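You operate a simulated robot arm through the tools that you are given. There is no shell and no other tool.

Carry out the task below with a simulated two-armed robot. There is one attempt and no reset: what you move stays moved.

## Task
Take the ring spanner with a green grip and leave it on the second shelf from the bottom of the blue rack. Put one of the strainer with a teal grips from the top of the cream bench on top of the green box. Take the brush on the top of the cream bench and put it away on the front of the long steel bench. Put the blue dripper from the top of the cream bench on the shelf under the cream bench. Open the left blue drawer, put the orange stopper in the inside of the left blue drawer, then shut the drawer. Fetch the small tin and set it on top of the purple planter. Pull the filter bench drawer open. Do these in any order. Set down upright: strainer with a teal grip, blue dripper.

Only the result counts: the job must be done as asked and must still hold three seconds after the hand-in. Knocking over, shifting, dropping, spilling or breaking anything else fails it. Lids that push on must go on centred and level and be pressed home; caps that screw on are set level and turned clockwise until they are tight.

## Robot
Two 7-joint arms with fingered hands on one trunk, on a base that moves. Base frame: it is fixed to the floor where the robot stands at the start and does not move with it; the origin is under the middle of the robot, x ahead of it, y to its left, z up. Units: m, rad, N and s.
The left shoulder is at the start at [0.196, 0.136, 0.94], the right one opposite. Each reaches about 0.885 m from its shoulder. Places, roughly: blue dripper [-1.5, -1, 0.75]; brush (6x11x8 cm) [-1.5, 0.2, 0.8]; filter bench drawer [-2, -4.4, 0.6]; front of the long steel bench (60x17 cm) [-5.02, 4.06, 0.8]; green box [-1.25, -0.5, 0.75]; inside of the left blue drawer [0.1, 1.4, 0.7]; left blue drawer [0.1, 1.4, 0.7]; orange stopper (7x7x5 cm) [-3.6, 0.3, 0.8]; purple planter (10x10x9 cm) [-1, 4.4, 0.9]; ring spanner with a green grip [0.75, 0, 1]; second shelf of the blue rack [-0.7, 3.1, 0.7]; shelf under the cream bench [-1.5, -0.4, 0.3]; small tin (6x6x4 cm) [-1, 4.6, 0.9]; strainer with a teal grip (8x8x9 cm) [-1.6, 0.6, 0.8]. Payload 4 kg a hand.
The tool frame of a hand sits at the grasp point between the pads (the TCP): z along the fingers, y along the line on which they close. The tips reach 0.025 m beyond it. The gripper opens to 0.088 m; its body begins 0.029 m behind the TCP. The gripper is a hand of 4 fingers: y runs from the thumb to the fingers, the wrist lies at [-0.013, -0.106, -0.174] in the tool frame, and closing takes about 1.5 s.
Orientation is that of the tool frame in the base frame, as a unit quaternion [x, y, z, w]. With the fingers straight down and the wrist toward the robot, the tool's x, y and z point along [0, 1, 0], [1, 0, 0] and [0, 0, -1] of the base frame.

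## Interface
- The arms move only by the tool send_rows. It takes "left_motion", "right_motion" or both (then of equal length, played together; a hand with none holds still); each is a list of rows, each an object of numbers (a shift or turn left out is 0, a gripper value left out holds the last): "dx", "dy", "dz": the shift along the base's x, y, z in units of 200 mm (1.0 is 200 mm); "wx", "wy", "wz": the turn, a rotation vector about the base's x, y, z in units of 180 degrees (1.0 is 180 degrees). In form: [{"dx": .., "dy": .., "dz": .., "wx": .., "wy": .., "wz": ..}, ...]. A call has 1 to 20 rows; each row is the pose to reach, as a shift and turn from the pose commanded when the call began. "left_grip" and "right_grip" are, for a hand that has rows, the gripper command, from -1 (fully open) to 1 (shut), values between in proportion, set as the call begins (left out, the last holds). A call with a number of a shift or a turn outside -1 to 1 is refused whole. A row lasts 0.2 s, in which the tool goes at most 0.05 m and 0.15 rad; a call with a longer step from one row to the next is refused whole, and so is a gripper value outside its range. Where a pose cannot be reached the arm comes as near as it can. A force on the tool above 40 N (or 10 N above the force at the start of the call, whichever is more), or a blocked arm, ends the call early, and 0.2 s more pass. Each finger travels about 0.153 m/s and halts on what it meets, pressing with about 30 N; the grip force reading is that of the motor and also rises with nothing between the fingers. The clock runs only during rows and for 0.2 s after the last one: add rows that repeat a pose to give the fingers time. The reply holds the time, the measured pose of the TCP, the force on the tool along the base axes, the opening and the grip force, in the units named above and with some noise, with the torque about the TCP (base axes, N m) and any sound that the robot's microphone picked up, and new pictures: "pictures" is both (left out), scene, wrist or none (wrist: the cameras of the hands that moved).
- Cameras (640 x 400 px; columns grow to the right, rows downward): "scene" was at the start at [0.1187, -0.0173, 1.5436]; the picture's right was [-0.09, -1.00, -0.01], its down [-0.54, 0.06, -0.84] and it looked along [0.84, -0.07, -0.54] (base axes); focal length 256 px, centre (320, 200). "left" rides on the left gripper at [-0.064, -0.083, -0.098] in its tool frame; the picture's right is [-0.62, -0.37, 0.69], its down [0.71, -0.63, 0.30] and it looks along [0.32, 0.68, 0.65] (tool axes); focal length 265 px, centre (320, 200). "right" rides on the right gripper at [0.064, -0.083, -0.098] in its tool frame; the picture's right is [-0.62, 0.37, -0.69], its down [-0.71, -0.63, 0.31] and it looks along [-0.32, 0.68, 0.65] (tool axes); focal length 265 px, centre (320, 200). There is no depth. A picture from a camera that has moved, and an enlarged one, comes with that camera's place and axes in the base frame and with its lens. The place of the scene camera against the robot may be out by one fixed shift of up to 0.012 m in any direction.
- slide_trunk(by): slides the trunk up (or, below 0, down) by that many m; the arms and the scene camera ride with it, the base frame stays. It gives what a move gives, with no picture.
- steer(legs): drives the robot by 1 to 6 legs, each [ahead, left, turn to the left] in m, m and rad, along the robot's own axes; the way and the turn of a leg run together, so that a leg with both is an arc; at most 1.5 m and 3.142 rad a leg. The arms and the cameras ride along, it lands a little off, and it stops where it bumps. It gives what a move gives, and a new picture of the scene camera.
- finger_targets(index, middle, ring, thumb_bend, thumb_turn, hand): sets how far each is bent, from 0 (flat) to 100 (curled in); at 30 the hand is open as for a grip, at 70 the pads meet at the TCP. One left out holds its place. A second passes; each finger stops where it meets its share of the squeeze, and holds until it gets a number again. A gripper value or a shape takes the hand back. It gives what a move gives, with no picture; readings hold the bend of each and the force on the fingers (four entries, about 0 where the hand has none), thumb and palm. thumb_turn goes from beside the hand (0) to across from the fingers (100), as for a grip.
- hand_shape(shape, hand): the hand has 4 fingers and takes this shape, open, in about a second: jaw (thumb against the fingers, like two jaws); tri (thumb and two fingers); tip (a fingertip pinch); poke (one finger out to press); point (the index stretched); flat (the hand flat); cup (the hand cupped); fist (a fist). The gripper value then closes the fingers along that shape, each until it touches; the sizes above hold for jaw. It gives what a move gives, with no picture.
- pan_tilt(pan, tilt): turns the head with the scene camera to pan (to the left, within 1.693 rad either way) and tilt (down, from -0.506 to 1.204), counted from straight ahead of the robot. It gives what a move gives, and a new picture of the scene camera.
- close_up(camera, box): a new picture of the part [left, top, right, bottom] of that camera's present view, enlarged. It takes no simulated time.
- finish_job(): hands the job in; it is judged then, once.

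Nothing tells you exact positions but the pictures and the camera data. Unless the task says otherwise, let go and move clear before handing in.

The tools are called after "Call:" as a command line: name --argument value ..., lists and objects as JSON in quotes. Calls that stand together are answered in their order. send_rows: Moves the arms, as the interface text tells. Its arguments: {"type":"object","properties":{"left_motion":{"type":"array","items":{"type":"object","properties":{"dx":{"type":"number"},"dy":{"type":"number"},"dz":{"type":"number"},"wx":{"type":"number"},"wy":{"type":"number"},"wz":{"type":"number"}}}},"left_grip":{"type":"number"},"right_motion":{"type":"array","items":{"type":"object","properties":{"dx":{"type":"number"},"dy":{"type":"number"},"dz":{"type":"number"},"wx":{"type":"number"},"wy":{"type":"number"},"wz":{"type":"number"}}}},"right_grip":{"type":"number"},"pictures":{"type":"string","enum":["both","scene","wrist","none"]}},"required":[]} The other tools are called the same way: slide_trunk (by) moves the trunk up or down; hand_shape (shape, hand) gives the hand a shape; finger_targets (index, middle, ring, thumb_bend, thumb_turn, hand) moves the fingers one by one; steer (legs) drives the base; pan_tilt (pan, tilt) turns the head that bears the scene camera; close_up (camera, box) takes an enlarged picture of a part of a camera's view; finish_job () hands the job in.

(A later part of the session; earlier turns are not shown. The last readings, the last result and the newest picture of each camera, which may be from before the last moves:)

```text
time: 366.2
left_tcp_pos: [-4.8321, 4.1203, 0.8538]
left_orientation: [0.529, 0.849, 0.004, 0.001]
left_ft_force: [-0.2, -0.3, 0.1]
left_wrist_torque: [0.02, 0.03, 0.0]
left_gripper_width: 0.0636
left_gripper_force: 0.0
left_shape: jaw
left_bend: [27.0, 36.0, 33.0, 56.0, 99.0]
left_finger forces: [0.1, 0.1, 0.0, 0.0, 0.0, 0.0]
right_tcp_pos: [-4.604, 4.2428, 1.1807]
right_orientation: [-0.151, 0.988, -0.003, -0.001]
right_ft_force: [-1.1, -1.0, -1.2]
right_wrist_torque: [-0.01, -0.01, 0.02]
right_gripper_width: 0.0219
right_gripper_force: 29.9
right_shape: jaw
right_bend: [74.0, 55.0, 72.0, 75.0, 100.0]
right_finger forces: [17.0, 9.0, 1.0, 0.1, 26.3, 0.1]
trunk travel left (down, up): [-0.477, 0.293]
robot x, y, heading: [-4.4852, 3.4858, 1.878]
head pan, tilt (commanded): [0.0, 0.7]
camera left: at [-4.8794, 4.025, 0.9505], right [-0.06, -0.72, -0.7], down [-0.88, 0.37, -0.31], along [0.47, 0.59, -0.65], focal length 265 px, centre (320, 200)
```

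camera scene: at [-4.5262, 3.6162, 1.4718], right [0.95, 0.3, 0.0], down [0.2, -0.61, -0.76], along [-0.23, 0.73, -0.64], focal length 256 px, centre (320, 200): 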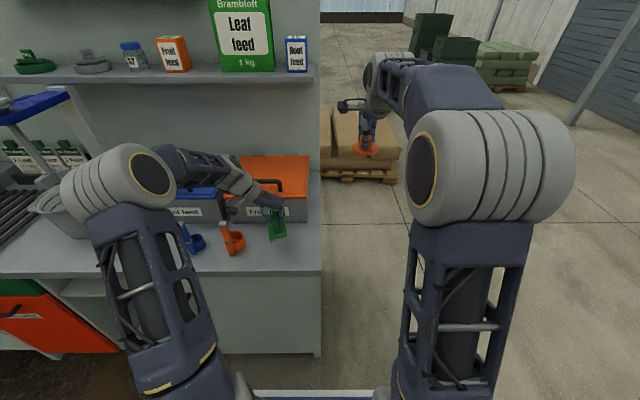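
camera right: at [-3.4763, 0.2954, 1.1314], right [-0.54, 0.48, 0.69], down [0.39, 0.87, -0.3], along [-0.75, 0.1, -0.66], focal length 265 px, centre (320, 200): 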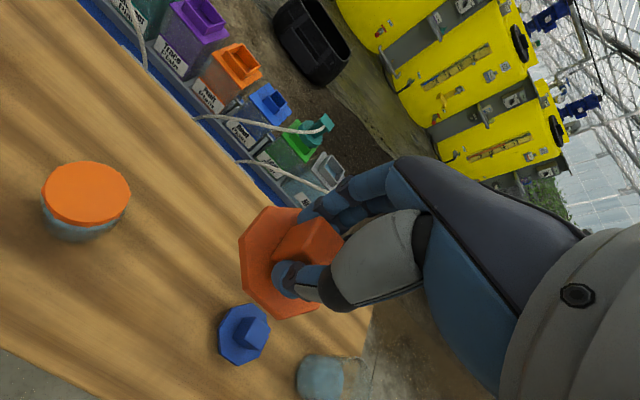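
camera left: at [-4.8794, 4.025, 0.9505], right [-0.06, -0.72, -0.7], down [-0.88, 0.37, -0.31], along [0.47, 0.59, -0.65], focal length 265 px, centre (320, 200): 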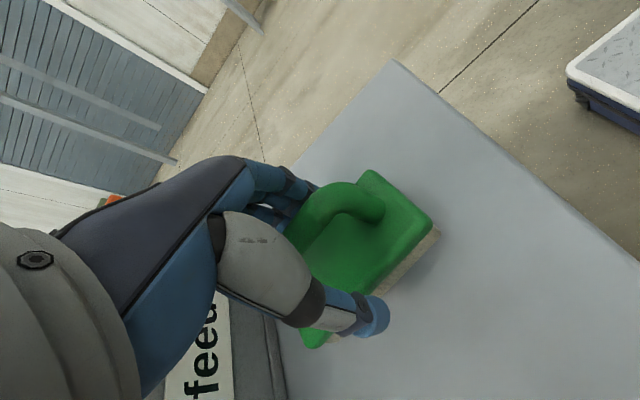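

Brush released on the counter front. Raising the left hand straight up.

Call:
send_rows --left_motion '[{"dz": 0.05}, {"dz": 0.15}, {"dz": 0.3}, {"dz": 0.5}, {"dz": 0.7}, {"dz": 0.9}, {"dz": 1.0}, {"dz": 1.0}]'

Call:
close_up --camera "scene" --box '[160, 170, 330, 280]'

```text
time: 368.1
left_tcp_pos: [-4.8323, 4.1192, 1.0542]
left_orientation: [0.53, 0.848, 0.003, 0.001]
left_ft_force: [-0.2, 0.4, -0.7]
left_wrist_torque: [-0.01, 0.0, 0.02]
left_gripper_width: 0.0636
left_gripper_force: 0.1
left_shape: jaw
left_bend: [27.0, 36.0, 33.0, 56.0, 99.0]
left_finger forces: [0.0, 0.0, 0.0, 0.0, 0.1, 0.1]
right_tcp_pos: [-4.6043, 4.2434, 1.1812]
right_orientation: [-0.152, 0.988, -0.004, -0.001]
right_ft_force: [-0.4, -0.5, -1.0]
right_wrist_torque: [0.01, 0.01, 0.01]
right_gripper_width: 0.022
right_gripper_force: 30.0
right_shape: jaw
right_bend: [74.0, 55.0, 72.0, 75.0, 100.0]
right_finger forces: [17.0, 9.0, 0.9, 0.0, 26.2, 0.1]
trunk travel left (down, up): [-0.477, 0.293]
robot x, y, heading: [-4.4812, 3.4859, 1.878]
head pan, tilt (commanded): [0.0, 0.7]
camera scene: at [-4.5262, 3.6162, 1.4718], right [0.95, 0.3, 0.0], down [0.2, -0.61, -0.76], along [-0.23, 0.73, -0.64], focal length 256 px, centre (320, 200)
camera left: at [-4.8791, 4.0238, 1.1508], right [-0.06, -0.72, -0.7], down [-0.88, 0.37, -0.31], along [0.47, 0.59, -0.65], focal length 265 px, centre (320, 200)
```

scene: 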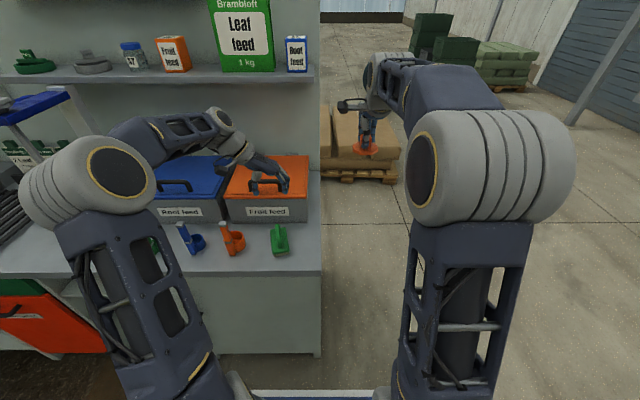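
left: 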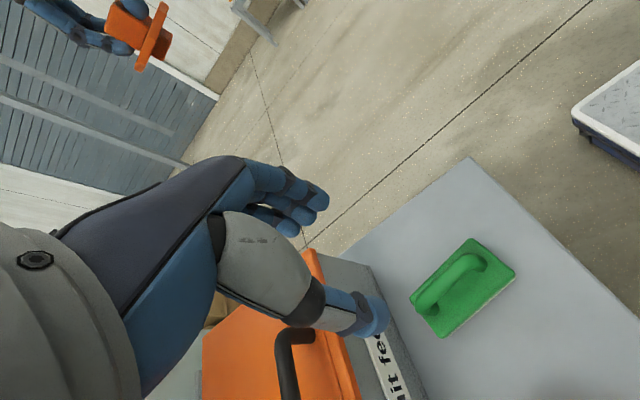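

```text
3.64 times, centred on (245, 225) of scene
camera zoom: at [-4.5262, 3.6162, 1.4718], right [0.95, 0.3, 0.0], down [0.2, -0.61, -0.76], along [-0.23, 0.73, -0.64], focal length 931 px, centre (593, 109)
```

zoom: 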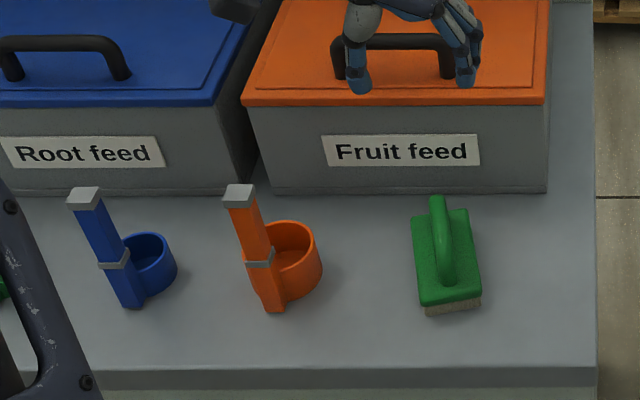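

Brush is in place. Now restore the left hand's orientation (raise and rotate back), then head for the blue drawers of the wooden bench.

Call:
send_rows --left_motion '[{"dz": 0.2}, {"dz": 0.4}, {"dz": 0.6}, {"dz": 0.8}, {"dz": 0.9, "dy": -0.1, "dx": 0.03}, {"dz": 0.9, "dy": -0.25, "dx": 0.08}, {"dz": 0.9, "dy": -0.4, "dx": 0.13}, {"dz": 0.9, "dy": -0.4, "dx": 0.13}]' --left_grip -1 --pictures "none"

Call:
send_rows --left_motion '[{"wz": 0.0446}, {"wz": 0.0891}, {"wz": 0.1337}, {"wz": 0.1782}, {"wz": 0.2228}, {"wz": 0.2674}, {"wz": 0.3119}, {"wz": 0.3565}, {"wz": 0.401}, {"wz": 0.4456}, {"wz": 0.4456}]' --pictures "scene"

```text
time: 369.9
left_tcp_pos: [-4.8046, 4.0406, 1.2347]
left_orientation: [0.53, 0.848, 0.004, 0.002]
left_ft_force: [-0.3, -0.5, 0.0]
left_wrist_torque: [0.01, 0.0, 0.02]
left_gripper_width: 0.088
left_gripper_force: 0.0
left_shape: jaw
left_bend: [30.0, 30.0, 30.0, 30.0, 98.0]
left_finger forces: [0.0, 0.1, 0.0, 0.0, 0.0, 0.1]
right_tcp_pos: [-4.6046, 4.2428, 1.1812]
right_orientation: [-0.151, 0.988, -0.003, -0.002]
right_ft_force: [-0.3, 0.4, -1.1]
right_wrist_torque: [0.0, 0.01, 0.0]
right_gripper_width: 0.0222
right_gripper_force: 30.7
right_shape: jaw
right_bend: [74.0, 55.0, 72.0, 75.0, 100.0]
right_finger forces: [17.0, 9.0, 1.0, 0.0, 26.2, 0.0]
trunk travel left (down, up): [-0.477, 0.293]
robot x, y, heading: [-4.4882, 3.4808, 1.885]
head pan, tilt (commanded): [0.0, 0.7]
```

```text
time: 372.2
left_tcp_pos: [-4.8052, 4.0401, 1.2339]
left_orientation: [-0.142, 0.99, 0.003, -0.001]
left_ft_force: [0.6, 0.1, 0.2]
left_wrist_torque: [-0.02, 0.03, 0.0]
left_gripper_width: 0.0881
left_gripper_force: 0.1
left_shape: jaw
left_bend: [30.0, 30.0, 30.0, 30.0, 98.0]
left_finger forces: [0.0, 0.1, 0.0, 0.1, 0.0, 0.0]
right_tcp_pos: [-4.6043, 4.2419, 1.1807]
right_orientation: [-0.151, 0.988, -0.004, -0.002]
right_ft_force: [-0.5, 0.3, -0.8]
right_wrist_torque: [-0.02, 0.01, 0.01]
right_gripper_width: 0.0221
right_gripper_force: 29.8
right_shape: jaw
right_bend: [74.0, 55.0, 72.0, 75.0, 100.0]
right_finger forces: [17.0, 9.0, 1.0, 0.0, 26.1, 0.0]
trunk travel left (down, up): [-0.477, 0.293]
robot x, y, heading: [-4.4845, 3.4848, 1.882]
head pan, tilt (commanded): [0.0, 0.7]
camera scene: at [-4.5262, 3.6162, 1.4718], right [0.95, 0.3, 0.0], down [0.2, -0.61, -0.76], along [-0.23, 0.73, -0.64], focal length 256 px, centre (320, 200)
```

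scene: 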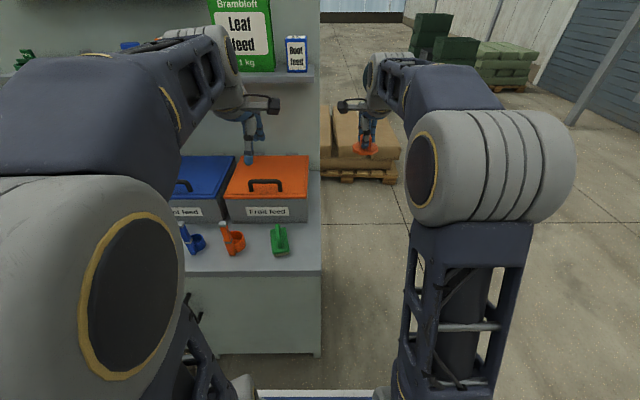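

Call:
steer --legs '[[0, -1.1, 0], [0, 0, -1.565]]'

Call:
pan_tilt --pan 0.0 --tilt 0.45

```text
time: 381.8
left_tcp_pos: [-2.8566, 4.1365, 1.2341]
left_orientation: [0.606, 0.796, 0.003, 0.002]
left_ft_force: [0.6, 0.5, -0.7]
left_wrist_torque: [-0.02, 0.02, 0.05]
left_gripper_width: 0.0878
left_gripper_force: 0.1
left_shape: jaw
left_bend: [30.0, 30.0, 30.0, 30.0, 98.0]
left_finger forces: [0.0, 0.0, 0.0, 0.1, 0.0, 0.0]
right_tcp_pos: [-2.6568, 3.9314, 1.1807]
right_orientation: [0.597, 0.802, -0.002, -0.003]
right_ft_force: [0.6, -1.2, 0.2]
right_wrist_torque: [0.0, -0.03, 0.02]
right_gripper_width: 0.0221
right_gripper_force: 30.4
right_shape: jaw
right_bend: [74.0, 55.0, 72.0, 76.0, 100.0]
right_finger forces: [16.9, 8.7, 0.9, 0.0, 25.7, 0.0]
trunk travel left (down, up): [-0.477, 0.293]
robot x, y, heading: [-3.4126, 3.822, 0.295]
head pan, tilt (commanded): [0.0, 0.7]
camera scene: at [-3.2757, 3.8591, 1.4718], right [0.29, -0.96, 0.0], down [-0.62, -0.19, -0.76], along [0.73, 0.22, -0.64], focal length 256 px, centre (320, 200)
```

scene: 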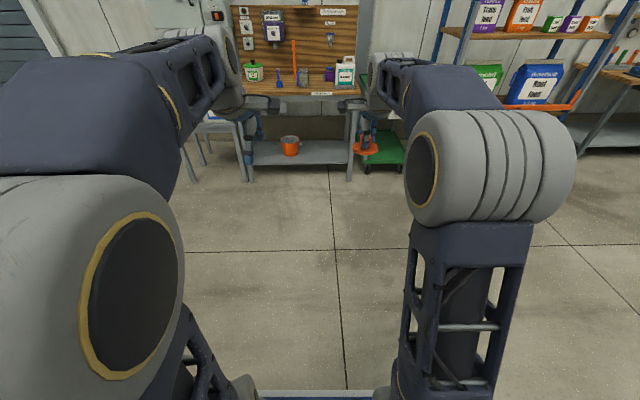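

```text
time: 382.6
left_tcp_pos: [-2.8558, 4.1362, 1.2335]
left_orientation: [0.606, 0.795, 0.002, 0.001]
left_ft_force: [0.0, 0.1, 0.7]
left_wrist_torque: [-0.03, 0.01, -0.02]
left_gripper_width: 0.0878
left_gripper_force: 0.1
left_shape: jaw
left_bend: [30.0, 30.0, 30.0, 30.0, 98.0]
left_finger forces: [0.0, 0.0, 0.0, 0.0, 0.0, 0.0]
right_tcp_pos: [-2.6563, 3.9315, 1.181]
right_orientation: [0.597, 0.802, -0.001, -0.003]
right_ft_force: [-0.2, -1.4, -0.3]
right_wrist_torque: [0.03, -0.03, 0.0]
right_gripper_width: 0.022
right_gripper_force: 30.0
right_shape: jaw
right_bend: [74.0, 55.0, 72.0, 76.0, 100.0]
right_finger forces: [17.0, 8.7, 0.9, 0.0, 25.7, 0.0]
trunk travel left (down, up): [-0.477, 0.293]
robot x, y, heading: [-3.4173, 3.823, 0.297]
head pan, tilt (commanded): [0.0, 0.45]
camera scene: at [-3.2691, 3.8611, 1.4939], right [0.29, -0.96, 0.0], down [-0.42, -0.13, -0.9], along [0.86, 0.26, -0.44], focal length 256 px, centre (320, 200)
```

scene: 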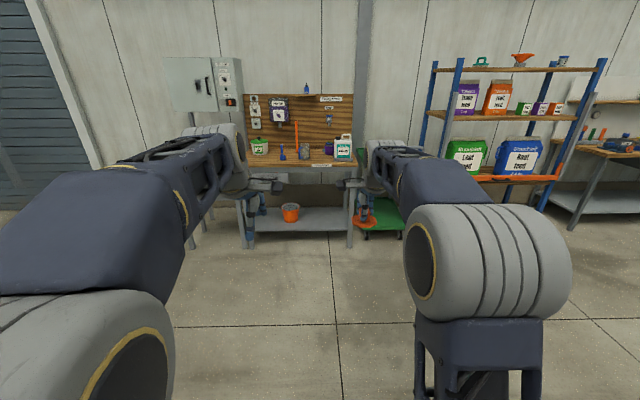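

Call:
close_up --camera "scene" --box '[440, 130, 570, 190]'

Call:
steer --legs '[[1.3, 0, 0.01], [0.3, -0.2, 0.0], [0, -1.5, 0]]'

```text
4.92 times, centred on (505, 160) of scene
camera zoom: at [-3.2691, 3.8611, 1.4939], right [0.29, -0.96, 0.0], down [-0.42, -0.13, -0.9], along [0.86, 0.26, -0.44], focal length 1261 px, centre (-591, 397)
```

zoom: 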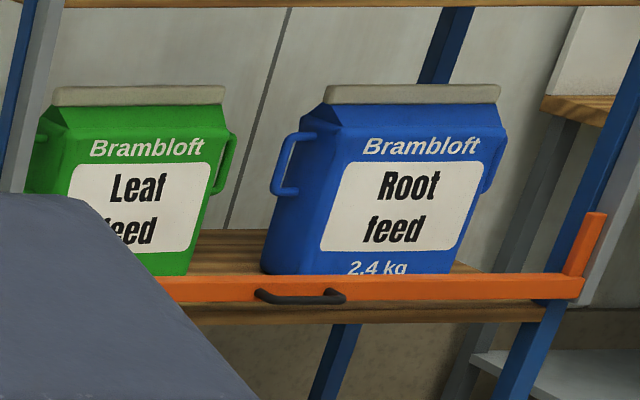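

```text
time: 394.3
left_tcp_pos: [-1.1151, 3.7908, 1.2345]
left_orientation: [0.604, 0.797, 0.003, 0.002]
left_ft_force: [0.4, 0.1, 1.4]
left_wrist_torque: [0.0, 0.0, -0.04]
left_gripper_width: 0.0879
left_gripper_force: 0.0
left_shape: jaw
left_bend: [30.0, 30.0, 30.0, 30.0, 98.0]
left_finger forces: [0.0, 0.1, 0.0, 0.0, 0.0, 0.0]
right_tcp_pos: [-0.9291, 3.6215, 1.1823]
right_orientation: [0.567, 0.824, 0.0, -0.008]
right_ft_force: [-0.5, -0.1, -0.3]
right_wrist_torque: [0.02, 0.01, -0.02]
right_gripper_width: 0.0221
right_gripper_force: 29.5
right_shape: jaw
right_bend: [74.0, 55.0, 72.0, 76.0, 100.0]
right_finger forces: [16.7, 8.9, 1.0, 0.0, 25.8, 0.0]
trunk travel left (down, up): [-0.477, 0.293]
robot x, y, heading: [-1.6747, 3.4716, 0.299]
head pan, tilt (commanded): [0.0, 0.45]
stopped in leg 3: the robot was blocked; the commanded pose is now the measured one
camera scene: at [-1.5268, 3.513, 1.494], right [0.3, -0.96, 0.0], down [-0.42, -0.13, -0.9], along [0.86, 0.27, -0.44], focal length 256 px, centre (320, 200)
```

scene: 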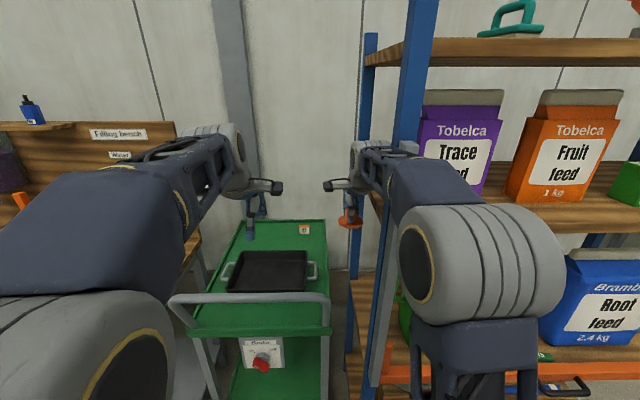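

My right arm brushed the rack post while strafing (the hand reaches farther than I assumed). I'll move left a bit, back away, and look at the rack before continuing.

Call:
steer --legs '[[0, 0.08, 0], [-0.45, 0, 0]]'

Call:
pan_tilt --pan -0.35 --tilt 0.45

```text
time: 397.6
left_tcp_pos: [-1.5692, 3.7358, 1.2335]
left_orientation: [0.602, 0.799, 0.003, 0.001]
left_ft_force: [0.6, 0.2, -0.6]
left_wrist_torque: [0.01, -0.02, -0.01]
left_gripper_width: 0.088
left_gripper_force: 0.0
left_shape: jaw
left_bend: [30.0, 30.0, 30.0, 30.0, 98.0]
left_finger forces: [0.0, 0.1, 0.0, 0.1, 0.1, 0.0]
right_tcp_pos: [-1.3817, 3.5659, 1.1804]
right_orientation: [0.567, 0.824, 0.001, -0.008]
right_ft_force: [-0.7, 0.2, 0.2]
right_wrist_torque: [-0.03, 0.01, 0.01]
right_gripper_width: 0.0218
right_gripper_force: 30.0
right_shape: jaw
right_bend: [74.0, 55.0, 72.0, 76.0, 100.0]
right_finger forces: [16.6, 9.0, 1.0, 0.0, 25.8, 0.1]
trunk travel left (down, up): [-0.477, 0.293]
robot x, y, heading: [-2.1272, 3.4162, 0.307]
head pan, tilt (commanded): [0.0, 0.45]
camera scene: at [-1.9798, 3.4564, 1.494], right [0.3, -0.95, 0.0], down [-0.42, -0.13, -0.9], along [0.86, 0.27, -0.44], focal length 256 px, centre (320, 200)
```

scene: 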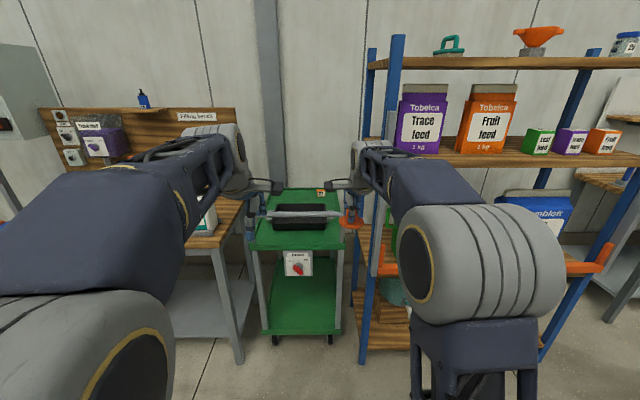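

```text
time: 398.5
left_tcp_pos: [-1.5703, 3.7362, 1.234]
left_orientation: [0.602, 0.799, 0.003, 0.001]
left_ft_force: [-0.1, 0.1, -1.7]
left_wrist_torque: [0.0, 0.0, 0.0]
left_gripper_width: 0.088
left_gripper_force: 0.0
left_shape: jaw
left_bend: [30.0, 30.0, 30.0, 30.0, 98.0]
left_finger forces: [0.0, 0.0, 0.1, 0.0, 0.0, 0.0]
right_tcp_pos: [-1.3823, 3.5662, 1.1795]
right_orientation: [0.566, 0.824, 0.001, -0.008]
right_ft_force: [-0.1, -0.1, 0.0]
right_wrist_torque: [0.02, 0.02, 0.0]
right_gripper_width: 0.022
right_gripper_force: 29.4
right_shape: jaw
right_bend: [74.0, 55.0, 72.0, 76.0, 100.0]
right_finger forces: [16.6, 9.0, 1.1, 0.0, 25.8, 0.0]
trunk travel left (down, up): [-0.477, 0.293]
robot x, y, heading: [-2.1288, 3.4137, 0.306]
head pan, tilt (commanded): [-0.351, 0.45]
camera scene: at [-1.9757, 3.4246, 1.4939], right [-0.05, -1.0, 0.0], down [-0.43, 0.02, -0.9], along [0.9, -0.04, -0.44], focal length 256 px, centre (320, 200)
```

scene: 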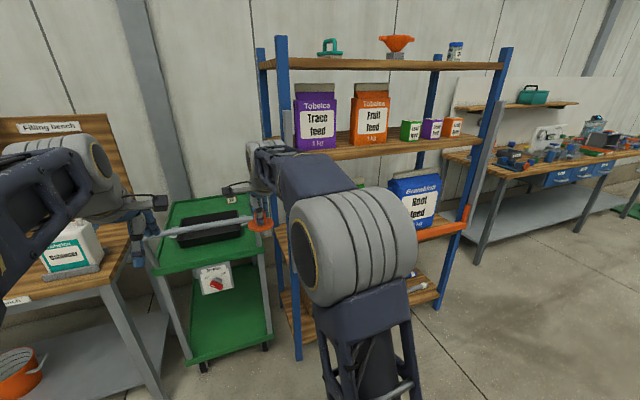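

The rack looks intact. Continue strafing right at a safe distance.

Call:
steer --legs '[[0, -1.2, 0.005], [0, -0.9, 0.005]]'

Call:
pan_tilt --pan -0.2 --tilt 0.5

```text
time: 408.9
left_tcp_pos: [-0.9339, 1.7419, 1.2334]
left_orientation: [0.594, 0.804, 0.003, 0.002]
left_ft_force: [0.7, 0.2, 1.2]
left_wrist_torque: [0.02, -0.02, 0.01]
left_gripper_width: 0.0879
left_gripper_force: 0.2
left_shape: jaw
left_bend: [30.0, 30.0, 30.0, 30.0, 98.0]
left_finger forces: [0.0, 0.1, 0.0, 0.1, 0.1, 0.0]
right_tcp_pos: [-0.7427, 1.5752, 1.1809]
right_orientation: [0.559, 0.829, 0.0, -0.009]
right_ft_force: [-0.1, -0.2, -0.6]
right_wrist_torque: [-0.02, 0.0, -0.01]
right_gripper_width: 0.0222
right_gripper_force: 29.9
right_shape: jaw
right_bend: [74.0, 55.0, 72.0, 76.0, 100.0]
right_finger forces: [16.8, 8.9, 1.0, 0.0, 25.8, 0.0]
trunk travel left (down, up): [-0.477, 0.293]
robot x, y, heading: [-1.4839, 1.4147, 0.327]
head pan, tilt (commanded): [-0.351, 0.45]
camera scene: at [-1.3346, 1.4234, 1.4939], right [-0.03, -1.0, 0.0], down [-0.44, 0.01, -0.9], along [0.9, -0.03, -0.44], focal length 256 px, centre (320, 200)
```

scene: 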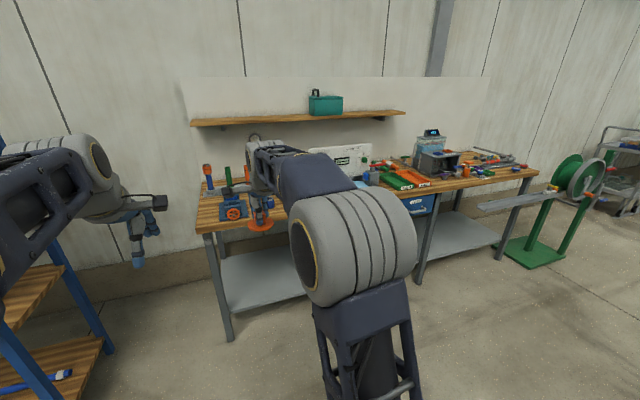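

```text
time: 409.6
left_tcp_pos: [-0.9344, 1.7423, 1.2337]
left_orientation: [0.595, 0.804, 0.004, 0.001]
left_ft_force: [-1.1, 0.4, -0.5]
left_wrist_torque: [-0.01, 0.0, 0.01]
left_gripper_width: 0.0882
left_gripper_force: 0.1
left_shape: jaw
left_bend: [30.0, 30.0, 30.0, 30.0, 98.0]
left_finger forces: [0.0, 0.0, 0.1, 0.1, 0.0, 0.0]
right_tcp_pos: [-0.7432, 1.5755, 1.1809]
right_orientation: [0.56, 0.829, 0.001, -0.008]
right_ft_force: [-1.0, -0.2, -1.1]
right_wrist_torque: [0.0, 0.02, 0.0]
right_gripper_width: 0.0219
right_gripper_force: 30.5
right_shape: jaw
right_bend: [74.0, 55.0, 72.0, 76.0, 100.0]
right_finger forces: [16.6, 8.9, 1.0, 0.1, 25.7, 0.0]
trunk travel left (down, up): [-0.477, 0.293]
robot x, y, heading: [-1.4884, 1.4147, 0.325]
head pan, tilt (commanded): [-0.201, 0.499]
camera scene: at [-1.3362, 1.437, 1.4895], right [0.12, -0.99, 0.0], down [-0.48, -0.06, -0.88], along [0.87, 0.11, -0.48], focal length 256 px, centre (320, 200)
```

scene: 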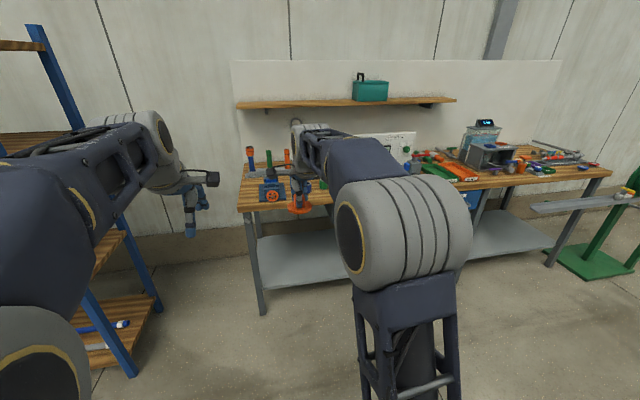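

Call:
send_rows --right_motion '[{"dx": -0.15, "dy": -0.05, "dz": 0.05}, {"dx": -0.3, "dy": -0.1, "dz": 0.1}, {"dx": -0.45, "dy": -0.15, "dz": 0.15}, {"dx": -0.6, "dy": -0.2, "dz": 0.2}, {"dx": -0.6, "dy": -0.2, "dz": 0.2}]' --pictures "none"

Call:
steer --legs '[[0.3, 0, 0], [0, -0.45, 0]]'

Call:
pan_tilt --pan 0.0 --tilt 0.75

```text
time: 410.8
left_tcp_pos: [-0.9347, 1.7417, 1.2337]
left_orientation: [0.595, 0.804, 0.003, 0.001]
left_ft_force: [0.3, -0.2, 0.5]
left_wrist_torque: [0.0, 0.02, -0.05]
left_gripper_width: 0.0878
left_gripper_force: 0.2
left_shape: jaw
left_bend: [30.0, 30.0, 30.0, 30.0, 98.0]
left_finger forces: [0.0, 0.1, 0.0, 0.0, 0.0, 0.1]
right_tcp_pos: [-0.864, 1.534, 1.2206]
right_orientation: [0.56, 0.829, -0.001, -0.008]
right_ft_force: [0.3, 0.4, -0.2]
right_wrist_torque: [0.03, -0.02, 0.02]
right_gripper_width: 0.022
right_gripper_force: 30.2
right_shape: jaw
right_bend: [74.0, 55.0, 72.0, 76.0, 100.0]
right_finger forces: [16.7, 8.9, 1.0, 0.0, 25.8, 0.1]
trunk travel left (down, up): [-0.477, 0.293]
robot x, y, heading: [-1.4844, 1.4141, 0.324]
head pan, tilt (commanded): [-0.201, 0.499]
```

```text
time: 415.2
left_tcp_pos: [-0.5111, 1.4098, 1.2348]
left_orientation: [0.594, 0.804, 0.004, 0.002]
left_ft_force: [0.3, -0.2, 0.3]
left_wrist_torque: [0.05, 0.01, 0.0]
left_gripper_width: 0.0882
left_gripper_force: 0.2
left_shape: jaw
left_bend: [30.0, 30.0, 30.0, 30.0, 98.0]
left_finger forces: [0.0, 0.0, 0.0, 0.1, 0.1, 0.0]
right_tcp_pos: [-0.4396, 1.2034, 1.2211]
right_orientation: [0.559, 0.829, 0.0, -0.008]
right_ft_force: [0.8, -0.5, 0.1]
right_wrist_torque: [0.04, 0.01, 0.02]
right_gripper_width: 0.0221
right_gripper_force: 30.1
right_shape: jaw
right_bend: [74.0, 55.0, 72.0, 76.0, 100.0]
right_finger forces: [16.6, 8.9, 1.0, 0.1, 25.9, 0.0]
trunk travel left (down, up): [-0.477, 0.293]
robot x, y, heading: [-1.0656, 1.0814, 0.326]
head pan, tilt (commanded): [-0.201, 0.499]
camera scene: at [-0.9127, 1.1051, 1.4895], right [0.12, -0.99, 0.0], down [-0.48, -0.06, -0.88], along [0.87, 0.11, -0.48], focal length 256 px, centre (320, 200)
```

scene: 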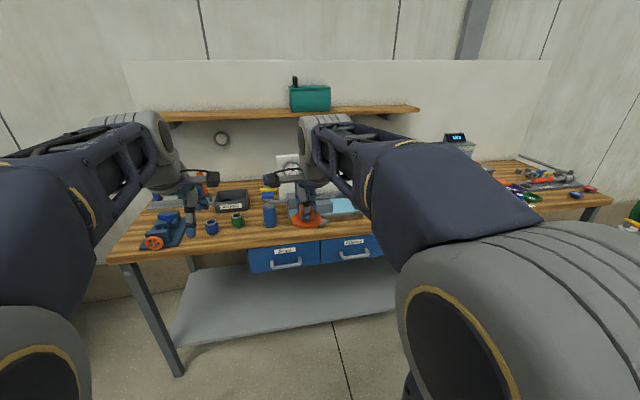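

```text
time: 415.9
left_tcp_pos: [-0.5099, 1.4113, 1.2344]
left_orientation: [0.594, 0.804, 0.003, 0.0]
left_ft_force: [0.0, -0.9, -0.9]
left_wrist_torque: [-0.02, 0.0, -0.01]
left_gripper_width: 0.0878
left_gripper_force: 0.1
left_shape: jaw
left_bend: [30.0, 30.0, 30.0, 30.0, 98.0]
left_finger forces: [0.0, 0.1, 0.0, 0.1, 0.0, 0.0]
right_tcp_pos: [-0.4409, 1.2036, 1.2201]
right_orientation: [0.559, 0.829, 0.0, -0.008]
right_ft_force: [0.5, 1.1, -0.6]
right_wrist_torque: [-0.02, 0.02, -0.01]
right_gripper_width: 0.0219
right_gripper_force: 30.1
right_shape: jaw
right_bend: [74.0, 55.0, 72.0, 76.0, 100.0]
right_finger forces: [16.7, 8.8, 1.0, 0.0, 25.8, 0.1]
trunk travel left (down, up): [-0.477, 0.293]
robot x, y, heading: [-1.0604, 1.0813, 0.323]
head pan, tilt (commanded): [0.0, 0.75]
camera scene: at [-0.9244, 1.1203, 1.4676], right [0.32, -0.95, 0.0], down [-0.65, -0.22, -0.73], along [0.69, 0.23, -0.68], focal length 256 px, centre (320, 200)
```

scene: 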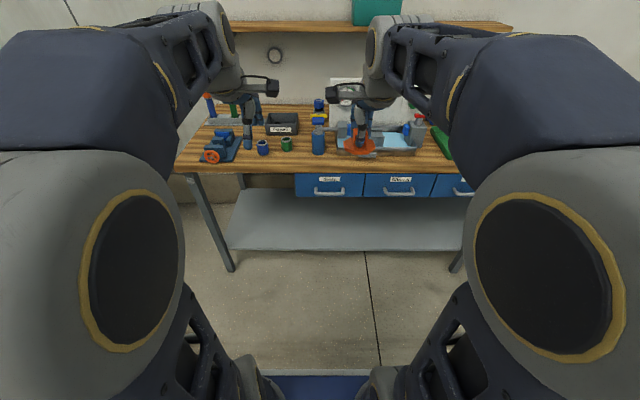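

Three blue drawers; the left one is at about [-0.09, 1.35, 0.745] (front). Zooming in on its handle.

Call:
close_up --camera "scene" --box '[270, 150, 480, 220]'

Call:
close_up --camera "scene" --box '[285, 165, 375, 210]'

```text
3.05 times, centred on (375, 185) of scene
camera zoom: at [-0.9244, 1.1203, 1.4676], right [0.32, -0.95, 0.0], down [-0.65, -0.22, -0.73], along [0.69, 0.23, -0.68], focal length 781 px, centre (152, 246)
```

zoom: 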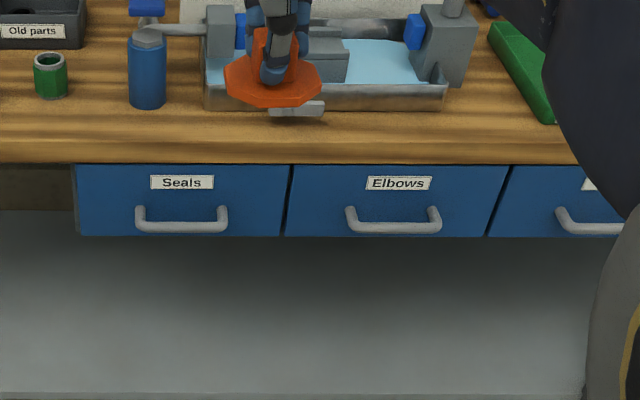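

```text
7.11 times, centred on (330, 188) of scene
camera zoom: at [-0.9244, 1.1203, 1.4676], right [0.32, -0.95, 0.0], down [-0.65, -0.22, -0.73], along [0.69, 0.23, -0.68], focal length 1821 px, centre (249, 289)
```

zoom: 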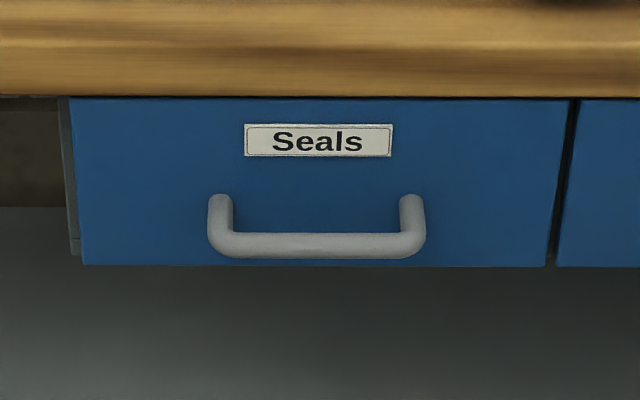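

The left drawer ("Seals") has a D-handle bar ~4 cm off its face at about z 0.75. I'll move the right hand (with stopper) further right, get closer, and lower the trunk a little.

Call:
send_rows --right_motion '[{"dx": 0.05, "dy": -0.12}, {"dx": 0.1, "dy": -0.25}, {"dx": 0.15, "dy": -0.4}, {"dx": 0.2, "dy": -0.55}, {"dx": 0.25, "dy": -0.7}, {"dx": 0.25, "dy": -0.7}]' --pictures "none"

Call:
steer --legs '[[0.2, 0, 0], [0, -0.14, 0]]'

Call:
slide_trunk --by -0.1

Call:
pan_tilt --pan 0.1 --tilt 0.85

```text
time: 417.3
left_tcp_pos: [-0.5115, 1.4097, 1.2333]
left_orientation: [0.595, 0.804, 0.004, 0.0]
left_ft_force: [0.3, -0.6, -0.3]
left_wrist_torque: [0.02, 0.01, 0.0]
left_gripper_width: 0.0879
left_gripper_force: 0.0
left_shape: jaw
left_bend: [30.0, 30.0, 30.0, 30.0, 98.0]
left_finger forces: [0.1, 0.1, 0.0, 0.0, 0.1, 0.1]
right_tcp_pos: [-0.3901, 1.0636, 1.2197]
right_orientation: [0.559, 0.829, 0.001, -0.009]
right_ft_force: [0.2, -0.3, 0.1]
right_wrist_torque: [0.02, 0.01, -0.03]
right_gripper_width: 0.0221
right_gripper_force: 29.5
right_shape: jaw
right_bend: [74.0, 55.0, 72.0, 76.0, 100.0]
right_finger forces: [16.8, 8.9, 1.0, 0.1, 25.7, 0.1]
trunk travel left (down, up): [-0.477, 0.293]
robot x, y, heading: [-1.0646, 1.0809, 0.325]
head pan, tilt (commanded): [0.0, 0.75]
```

```text
time: 419.9
left_tcp_pos: [-0.2778, 1.3418, 1.2336]
left_orientation: [0.594, 0.804, 0.004, 0.001]
left_ft_force: [0.5, -0.1, 0.8]
left_wrist_torque: [0.02, 0.02, 0.01]
left_gripper_width: 0.0879
left_gripper_force: 0.0
left_shape: jaw
left_bend: [30.0, 30.0, 30.0, 30.0, 98.0]
left_finger forces: [0.0, 0.1, 0.0, 0.0, 0.0, 0.0]
right_tcp_pos: [-0.1551, 0.9959, 1.2199]
right_orientation: [0.558, 0.83, 0.0, -0.008]
right_ft_force: [0.0, 0.5, -0.8]
right_wrist_torque: [0.01, 0.0, 0.04]
right_gripper_width: 0.0221
right_gripper_force: 29.2
right_shape: jaw
right_bend: [74.0, 55.0, 72.0, 76.0, 100.0]
right_finger forces: [16.6, 9.0, 1.1, 0.1, 25.6, 0.0]
trunk travel left (down, up): [-0.477, 0.293]
robot x, y, heading: [-0.8269, 1.0158, 0.327]
head pan, tilt (commanded): [0.0, 0.75]
camera scene: at [-0.6908, 1.0513, 1.4675], right [0.32, -0.95, 0.0], down [-0.65, -0.22, -0.73], along [0.69, 0.23, -0.68], focal length 256 px, centre (320, 200)
```

scene: 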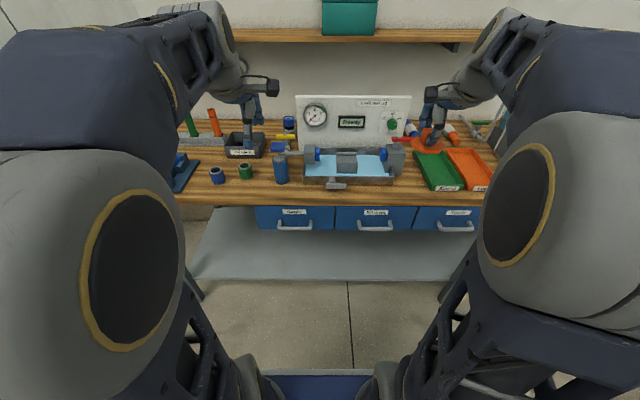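

```text
time: 421.2
left_tcp_pos: [-0.2781, 1.3415, 1.1339]
left_orientation: [0.594, 0.804, 0.002, 0.002]
left_ft_force: [0.2, -0.5, 0.3]
left_wrist_torque: [0.03, -0.01, 0.02]
left_gripper_width: 0.0879
left_gripper_force: 0.0
left_shape: jaw
left_bend: [30.0, 30.0, 30.0, 30.0, 98.0]
left_finger forces: [0.0, 0.1, 0.0, 0.0, 0.1, 0.0]
right_tcp_pos: [-0.1545, 0.9949, 1.1204]
right_orientation: [0.558, 0.83, 0.0, -0.008]
right_ft_force: [0.9, 0.8, -0.7]
right_wrist_torque: [-0.02, -0.02, 0.01]
right_gripper_width: 0.022
right_gripper_force: 30.2
right_shape: jaw
right_bend: [74.0, 55.0, 72.0, 76.0, 100.0]
right_finger forces: [16.7, 8.8, 1.0, 0.1, 25.7, 0.0]
trunk travel left (down, up): [-0.377, 0.393]
robot x, y, heading: [-0.8297, 1.0122, 0.329]
head pan, tilt (commanded): [0.0, 0.75]
```

```text
time: 421.9
left_tcp_pos: [-0.2779, 1.3415, 1.1344]
left_orientation: [0.594, 0.804, 0.004, 0.001]
left_ft_force: [0.2, -0.1, -0.1]
left_wrist_torque: [0.0, -0.02, 0.01]
left_gripper_width: 0.0877
left_gripper_force: 0.1
left_shape: jaw
left_bend: [30.0, 30.0, 30.0, 30.0, 98.0]
left_finger forces: [0.0, 0.1, 0.1, 0.1, 0.1, 0.0]
right_tcp_pos: [-0.155, 0.9958, 1.1203]
right_orientation: [0.559, 0.829, 0.0, -0.009]
right_ft_force: [-0.2, 0.4, -0.7]
right_wrist_torque: [0.01, -0.04, 0.01]
right_gripper_width: 0.0218
right_gripper_force: 30.2
right_shape: jaw
right_bend: [74.0, 55.0, 72.0, 76.0, 100.0]
right_finger forces: [16.7, 8.9, 1.0, 0.0, 25.8, 0.1]
trunk travel left (down, up): [-0.377, 0.393]
robot x, y, heading: [-0.8283, 1.0103, 0.322]
head pan, tilt (commanded): [0.099, 0.85]
camera scene: at [-0.698, 1.0571, 1.3595], right [0.41, -0.91, 0.0], down [-0.68, -0.31, -0.66], along [0.6, 0.27, -0.75], focal length 256 px, centre (320, 200)
```

scene: 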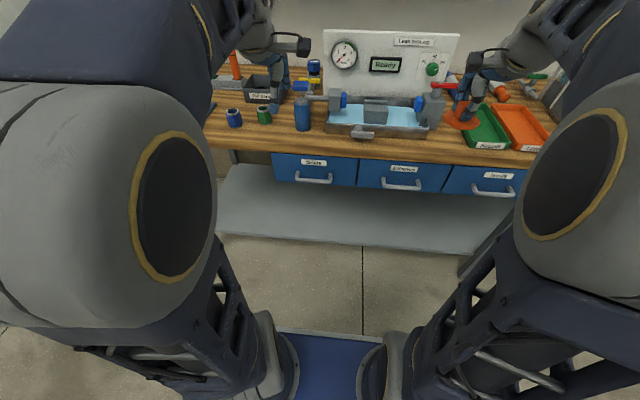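

Call:
close_up --camera "scene" --box '[260, 140, 370, 195]'

```text
5.82 times, centred on (315, 168) of scene
camera zoom: at [-0.698, 1.0571, 1.3595], right [0.41, -0.91, 0.0], down [-0.68, -0.31, -0.66], along [0.6, 0.27, -0.75], focal length 1490 px, centre (349, 389)
```

zoom: 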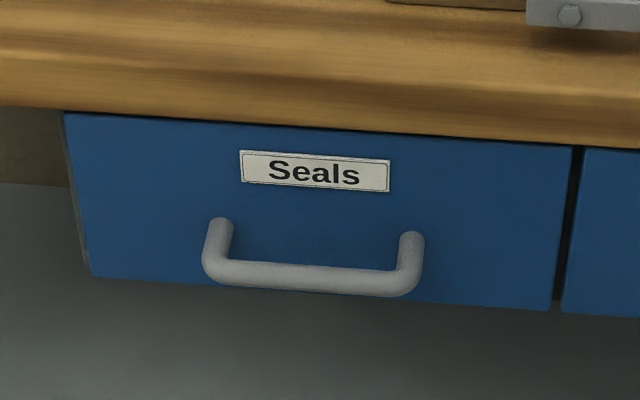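

The bar is at about [-0.112, 1.346, 0.7185], ~3 cm in front of the bench edge. I'll tilt the left hand ~20° (fingers slightly forward), pre-shape the fingers, and approach from above.

Call:
send_rows --left_motion '[{"dx": 0.06, "dy": -0.007, "dz": -0.11, "wx": 0.004, "wy": -0.0118}, {"dx": 0.12, "dy": -0.015, "dz": -0.22, "wx": 0.0078, "wy": -0.0235}, {"dx": 0.18, "dy": -0.022, "dz": -0.33, "wx": 0.0118, "wy": -0.0352}, {"dx": 0.24, "dy": -0.03, "dz": -0.44, "wx": 0.0157, "wy": -0.047}, {"dx": 0.3, "dy": -0.037, "dz": -0.55, "wx": 0.0196, "wy": -0.0587}, {"dx": 0.36, "dy": -0.045, "dz": -0.66, "wx": 0.0235, "wy": -0.0705}, {"dx": 0.43, "dy": -0.052, "dz": -0.78, "wx": 0.0274, "wy": -0.0822}, {"dx": 0.49, "dy": -0.06, "dz": -0.9, "wx": 0.0314, "wy": -0.094}, {"dx": 0.548, "dy": -0.067, "dz": -1.0, "wx": 0.0353, "wy": -0.1057}, {"dx": 0.548, "dy": -0.067, "dz": -1.0, "wx": 0.0353, "wy": -0.1057}]' --pictures "none"

Call:
finger_targets --hand "left" --index 50 --middle 50 --ring 50 --thumb_bend 35 --thumb_turn 100

Call:
send_rows --left_motion '[{"dz": 0}]'

```text
time: 424.1
left_tcp_pos: [-0.1693, 1.3283, 0.9338]
left_orientation: [0.583, 0.792, 0.147, 0.102]
left_ft_force: [1.2, -0.4, -1.1]
left_wrist_torque: [-0.01, 0.02, 0.0]
left_gripper_width: 0.0878
left_gripper_force: 0.2
left_shape: jaw
left_bend: [30.0, 30.0, 30.0, 30.0, 98.0]
left_finger forces: [0.0, 0.1, 0.0, 0.0, 0.0, 0.1]
right_tcp_pos: [-0.1563, 0.9956, 1.1193]
right_orientation: [0.559, 0.829, 0.0, -0.008]
right_ft_force: [0.0, 0.2, -1.1]
right_wrist_torque: [0.02, 0.03, -0.03]
right_gripper_width: 0.022
right_gripper_force: 29.8
right_shape: jaw
right_bend: [74.0, 55.0, 72.0, 76.0, 100.0]
right_finger forces: [16.8, 8.9, 0.9, 0.0, 25.9, 0.0]
trunk travel left (down, up): [-0.377, 0.393]
robot x, y, heading: [-0.8332, 1.0118, 0.326]
head pan, tilt (commanded): [0.099, 0.85]
```

```text
time: 425.1
left_tcp_pos: [-0.1694, 1.3283, 0.9334]
left_orientation: [0.583, 0.793, 0.146, 0.101]
left_ft_force: [0.1, -0.6, 0.0]
left_wrist_torque: [0.0, -0.01, 0.02]
left_gripper_width: 0.0585
left_gripper_force: 0.1
left_shape: fingers
left_bend: [50.0, 50.0, 50.0, 35.0, 98.0]
left_finger forces: [0.0, 0.0, 0.0, 0.0, 0.1, 0.1]
right_tcp_pos: [-0.1557, 0.9941, 1.1186]
right_orientation: [0.558, 0.83, 0.0, -0.008]
right_ft_force: [0.4, -0.2, 0.1]
right_wrist_torque: [0.0, 0.0, 0.03]
right_gripper_width: 0.0221
right_gripper_force: 30.1
right_shape: jaw
right_bend: [74.0, 55.0, 72.0, 76.0, 100.0]
right_finger forces: [16.7, 8.8, 1.0, 0.0, 25.8, 0.2]
trunk travel left (down, up): [-0.377, 0.393]
robot x, y, heading: [-0.8269, 1.014, 0.326]
head pan, tilt (commanded): [0.099, 0.85]
```

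```text
time: 425.4
left_tcp_pos: [-0.1684, 1.3281, 0.9333]
left_orientation: [0.584, 0.792, 0.146, 0.102]
left_ft_force: [0.1, 0.3, 0.3]
left_wrist_torque: [0.0, 0.01, 0.01]
left_gripper_width: 0.0581
left_gripper_force: 0.0
left_shape: fingers
left_bend: [50.0, 50.0, 50.0, 35.0, 98.0]
left_finger forces: [0.1, 0.0, 0.1, 0.0, 0.0, 0.0]
right_tcp_pos: [-0.1554, 0.9947, 1.1199]
right_orientation: [0.559, 0.829, 0.0, -0.009]
right_ft_force: [0.5, -0.7, -0.7]
right_wrist_torque: [0.03, 0.04, -0.02]
right_gripper_width: 0.0221
right_gripper_force: 29.7
right_shape: jaw
right_bend: [74.0, 55.0, 72.0, 76.0, 100.0]
right_finger forces: [16.8, 8.9, 1.0, 0.1, 25.9, 0.0]
trunk travel left (down, up): [-0.377, 0.393]
robot x, y, heading: [-0.8295, 1.0102, 0.324]
head pan, tilt (commanded): [0.099, 0.85]
camera scene: at [-0.6981, 1.0571, 1.3595], right [0.41, -0.91, 0.0], down [-0.69, -0.31, -0.66], along [0.6, 0.27, -0.75], focal length 256 px, centre (320, 200)
camera left: at [-0.2574, 1.2327, 0.9956], right [0.08, -0.62, -0.78], down [-0.68, 0.54, -0.5], along [0.73, 0.57, -0.37], focal length 265 px, centre (320, 200)
```

scene: 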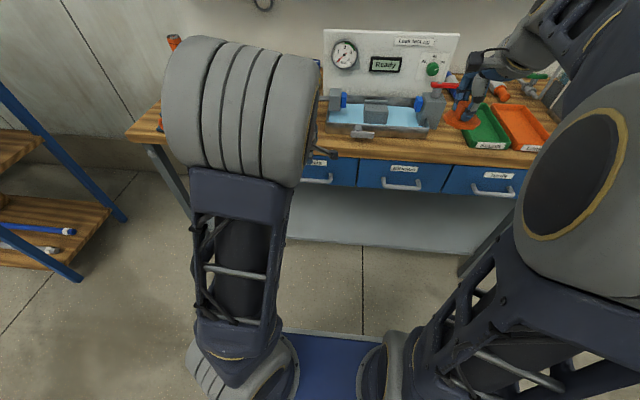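
left: 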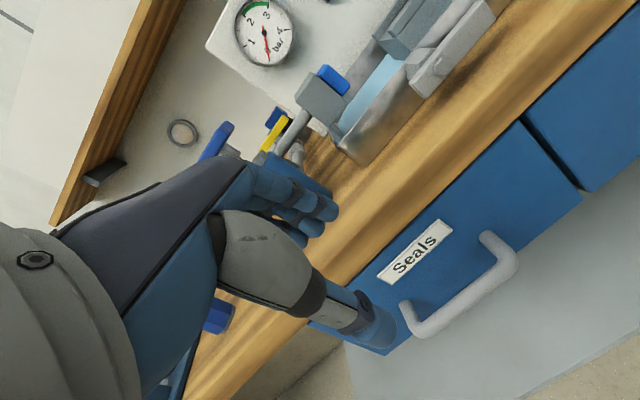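

The wrist camera confirms the bar location. Lowering in front of the handle first, then moving in over it.

Call:
send_rows --left_motion '[{"dz": -0.15}, {"dz": -0.3}, {"dz": -0.45}, {"dz": -0.6}, {"dz": -0.75}, {"dz": -0.75}]' --pictures "none"

Call:
send_rows --left_motion '[{"dx": 0.06, "dy": 0.02}, {"dx": 0.12, "dy": 0.04}, {"dx": 0.18, "dy": 0.06}, {"dx": 0.235, "dy": 0.077}, {"dx": 0.235, "dy": 0.077}]' --pictures "wrist"

```text
time: 426.9
left_tcp_pos: [-0.1681, 1.3287, 0.7842]
left_orientation: [0.584, 0.792, 0.146, 0.101]
left_ft_force: [0.5, 0.1, 0.2]
left_wrist_torque: [-0.02, 0.01, 0.04]
left_gripper_width: 0.0583
left_gripper_force: 0.0
left_shape: fingers
left_bend: [50.0, 50.0, 50.0, 35.0, 98.0]
left_finger forces: [0.0, 0.0, 0.1, 0.1, 0.1, 0.0]
right_tcp_pos: [-0.1551, 0.9955, 1.1187]
right_orientation: [0.558, 0.829, 0.0, -0.009]
right_ft_force: [0.2, 0.1, -0.6]
right_wrist_torque: [0.0, -0.04, 0.01]
right_gripper_width: 0.0219
right_gripper_force: 30.2
right_shape: jaw
right_bend: [74.0, 55.0, 72.0, 76.0, 100.0]
right_finger forces: [16.7, 8.8, 1.1, 0.1, 25.9, 0.1]
trunk travel left (down, up): [-0.377, 0.393]
robot x, y, heading: [-0.8269, 1.0133, 0.323]
head pan, tilt (commanded): [0.099, 0.85]
```

```text
time: 428.1
left_tcp_pos: [-0.1213, 1.3437, 0.7847]
left_orientation: [0.584, 0.792, 0.145, 0.102]
left_ft_force: [-2.6, -0.8, 0.1]
left_wrist_torque: [0.07, -0.06, 0.01]
left_gripper_width: 0.0584
left_gripper_force: 0.3
left_shape: fingers
left_bend: [50.0, 51.0, 50.0, 35.0, 98.0]
left_finger forces: [0.0, 1.9, 0.1, 0.0, 0.0, 0.0]
right_tcp_pos: [-0.1562, 0.9954, 1.12]
right_orientation: [0.558, 0.83, 0.001, -0.008]
right_ft_force: [-0.8, 0.1, -0.6]
right_wrist_torque: [-0.01, 0.02, 0.01]
right_gripper_width: 0.0219
right_gripper_force: 30.5
right_shape: jaw
right_bend: [74.0, 55.0, 72.0, 76.0, 100.0]
right_finger forces: [16.8, 9.0, 0.9, 0.0, 25.8, 0.1]
trunk travel left (down, up): [-0.377, 0.393]
robot x, y, heading: [-0.8246, 1.0111, 0.324]
head pan, tilt (commanded): [0.099, 0.85]
camera left: at [-0.2093, 1.248, 0.8454], right [0.08, -0.61, -0.78], down [-0.68, 0.54, -0.5], along [0.73, 0.57, -0.37], focal length 265 px, centre (320, 200)
```

left: 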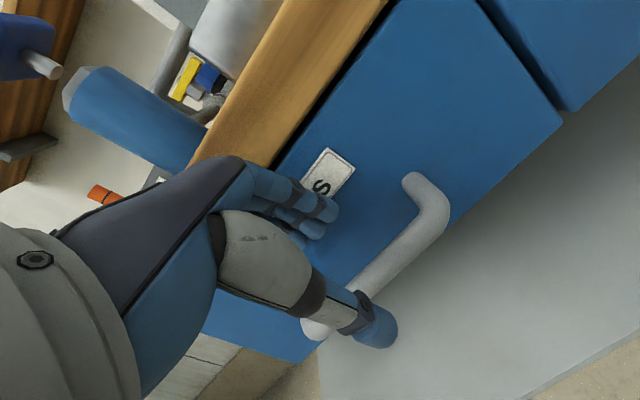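

The fingertips just touch the drawer face, as intended. Backing off 3 mm and descending behind the bar.

Call:
send_rows --left_motion '[{"dx": -0.014, "dy": -0.005, "dz": -0.04}, {"dx": -0.014, "dy": -0.005, "dz": -0.1}, {"dx": -0.014, "dy": -0.005, "dz": -0.16}, {"dx": -0.014, "dy": -0.005, "dz": -0.22}, {"dx": -0.014, "dy": -0.005, "dz": -0.28}, {"dx": -0.014, "dy": -0.005, "dz": -0.33}, {"dx": -0.014, "dy": -0.005, "dz": -0.33}]' --pictures "wrist"

```text
time: 429.6
left_tcp_pos: [-0.1236, 1.3428, 0.718]
left_orientation: [0.584, 0.792, 0.145, 0.102]
left_ft_force: [0.3, -0.3, 0.6]
left_wrist_torque: [-0.03, 0.0, -0.01]
left_gripper_width: 0.0586
left_gripper_force: 0.0
left_shape: fingers
left_bend: [50.0, 50.0, 50.0, 35.0, 98.0]
left_finger forces: [0.0, 0.1, 0.0, 0.0, 0.0, 0.0]
right_tcp_pos: [-0.1558, 0.9959, 1.12]
right_orientation: [0.559, 0.829, 0.0, -0.008]
right_ft_force: [-0.1, 0.2, -0.2]
right_wrist_torque: [0.0, -0.01, -0.03]
right_gripper_width: 0.022
right_gripper_force: 30.2
right_shape: jaw
right_bend: [74.0, 55.0, 72.0, 76.0, 100.0]
right_finger forces: [16.7, 8.9, 1.0, 0.0, 25.8, 0.1]
trunk travel left (down, up): [-0.377, 0.393]
robot x, y, heading: [-0.8291, 1.0128, 0.324]
head pan, tilt (commanded): [0.099, 0.85]
camera left: at [-0.2124, 1.2472, 0.7796], right [0.08, -0.62, -0.78], down [-0.68, 0.54, -0.5], along [0.73, 0.57, -0.37], focal length 265 px, centre (320, 200)
```

left: 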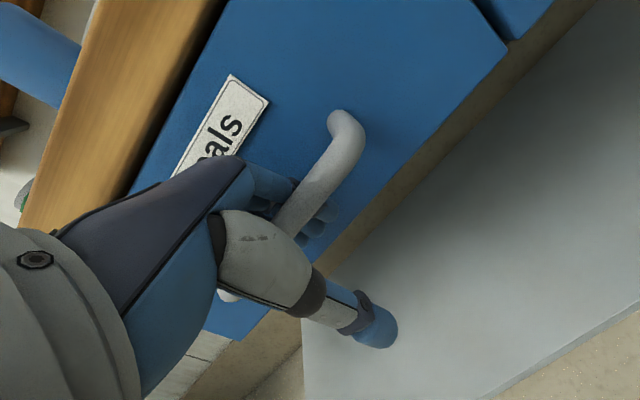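

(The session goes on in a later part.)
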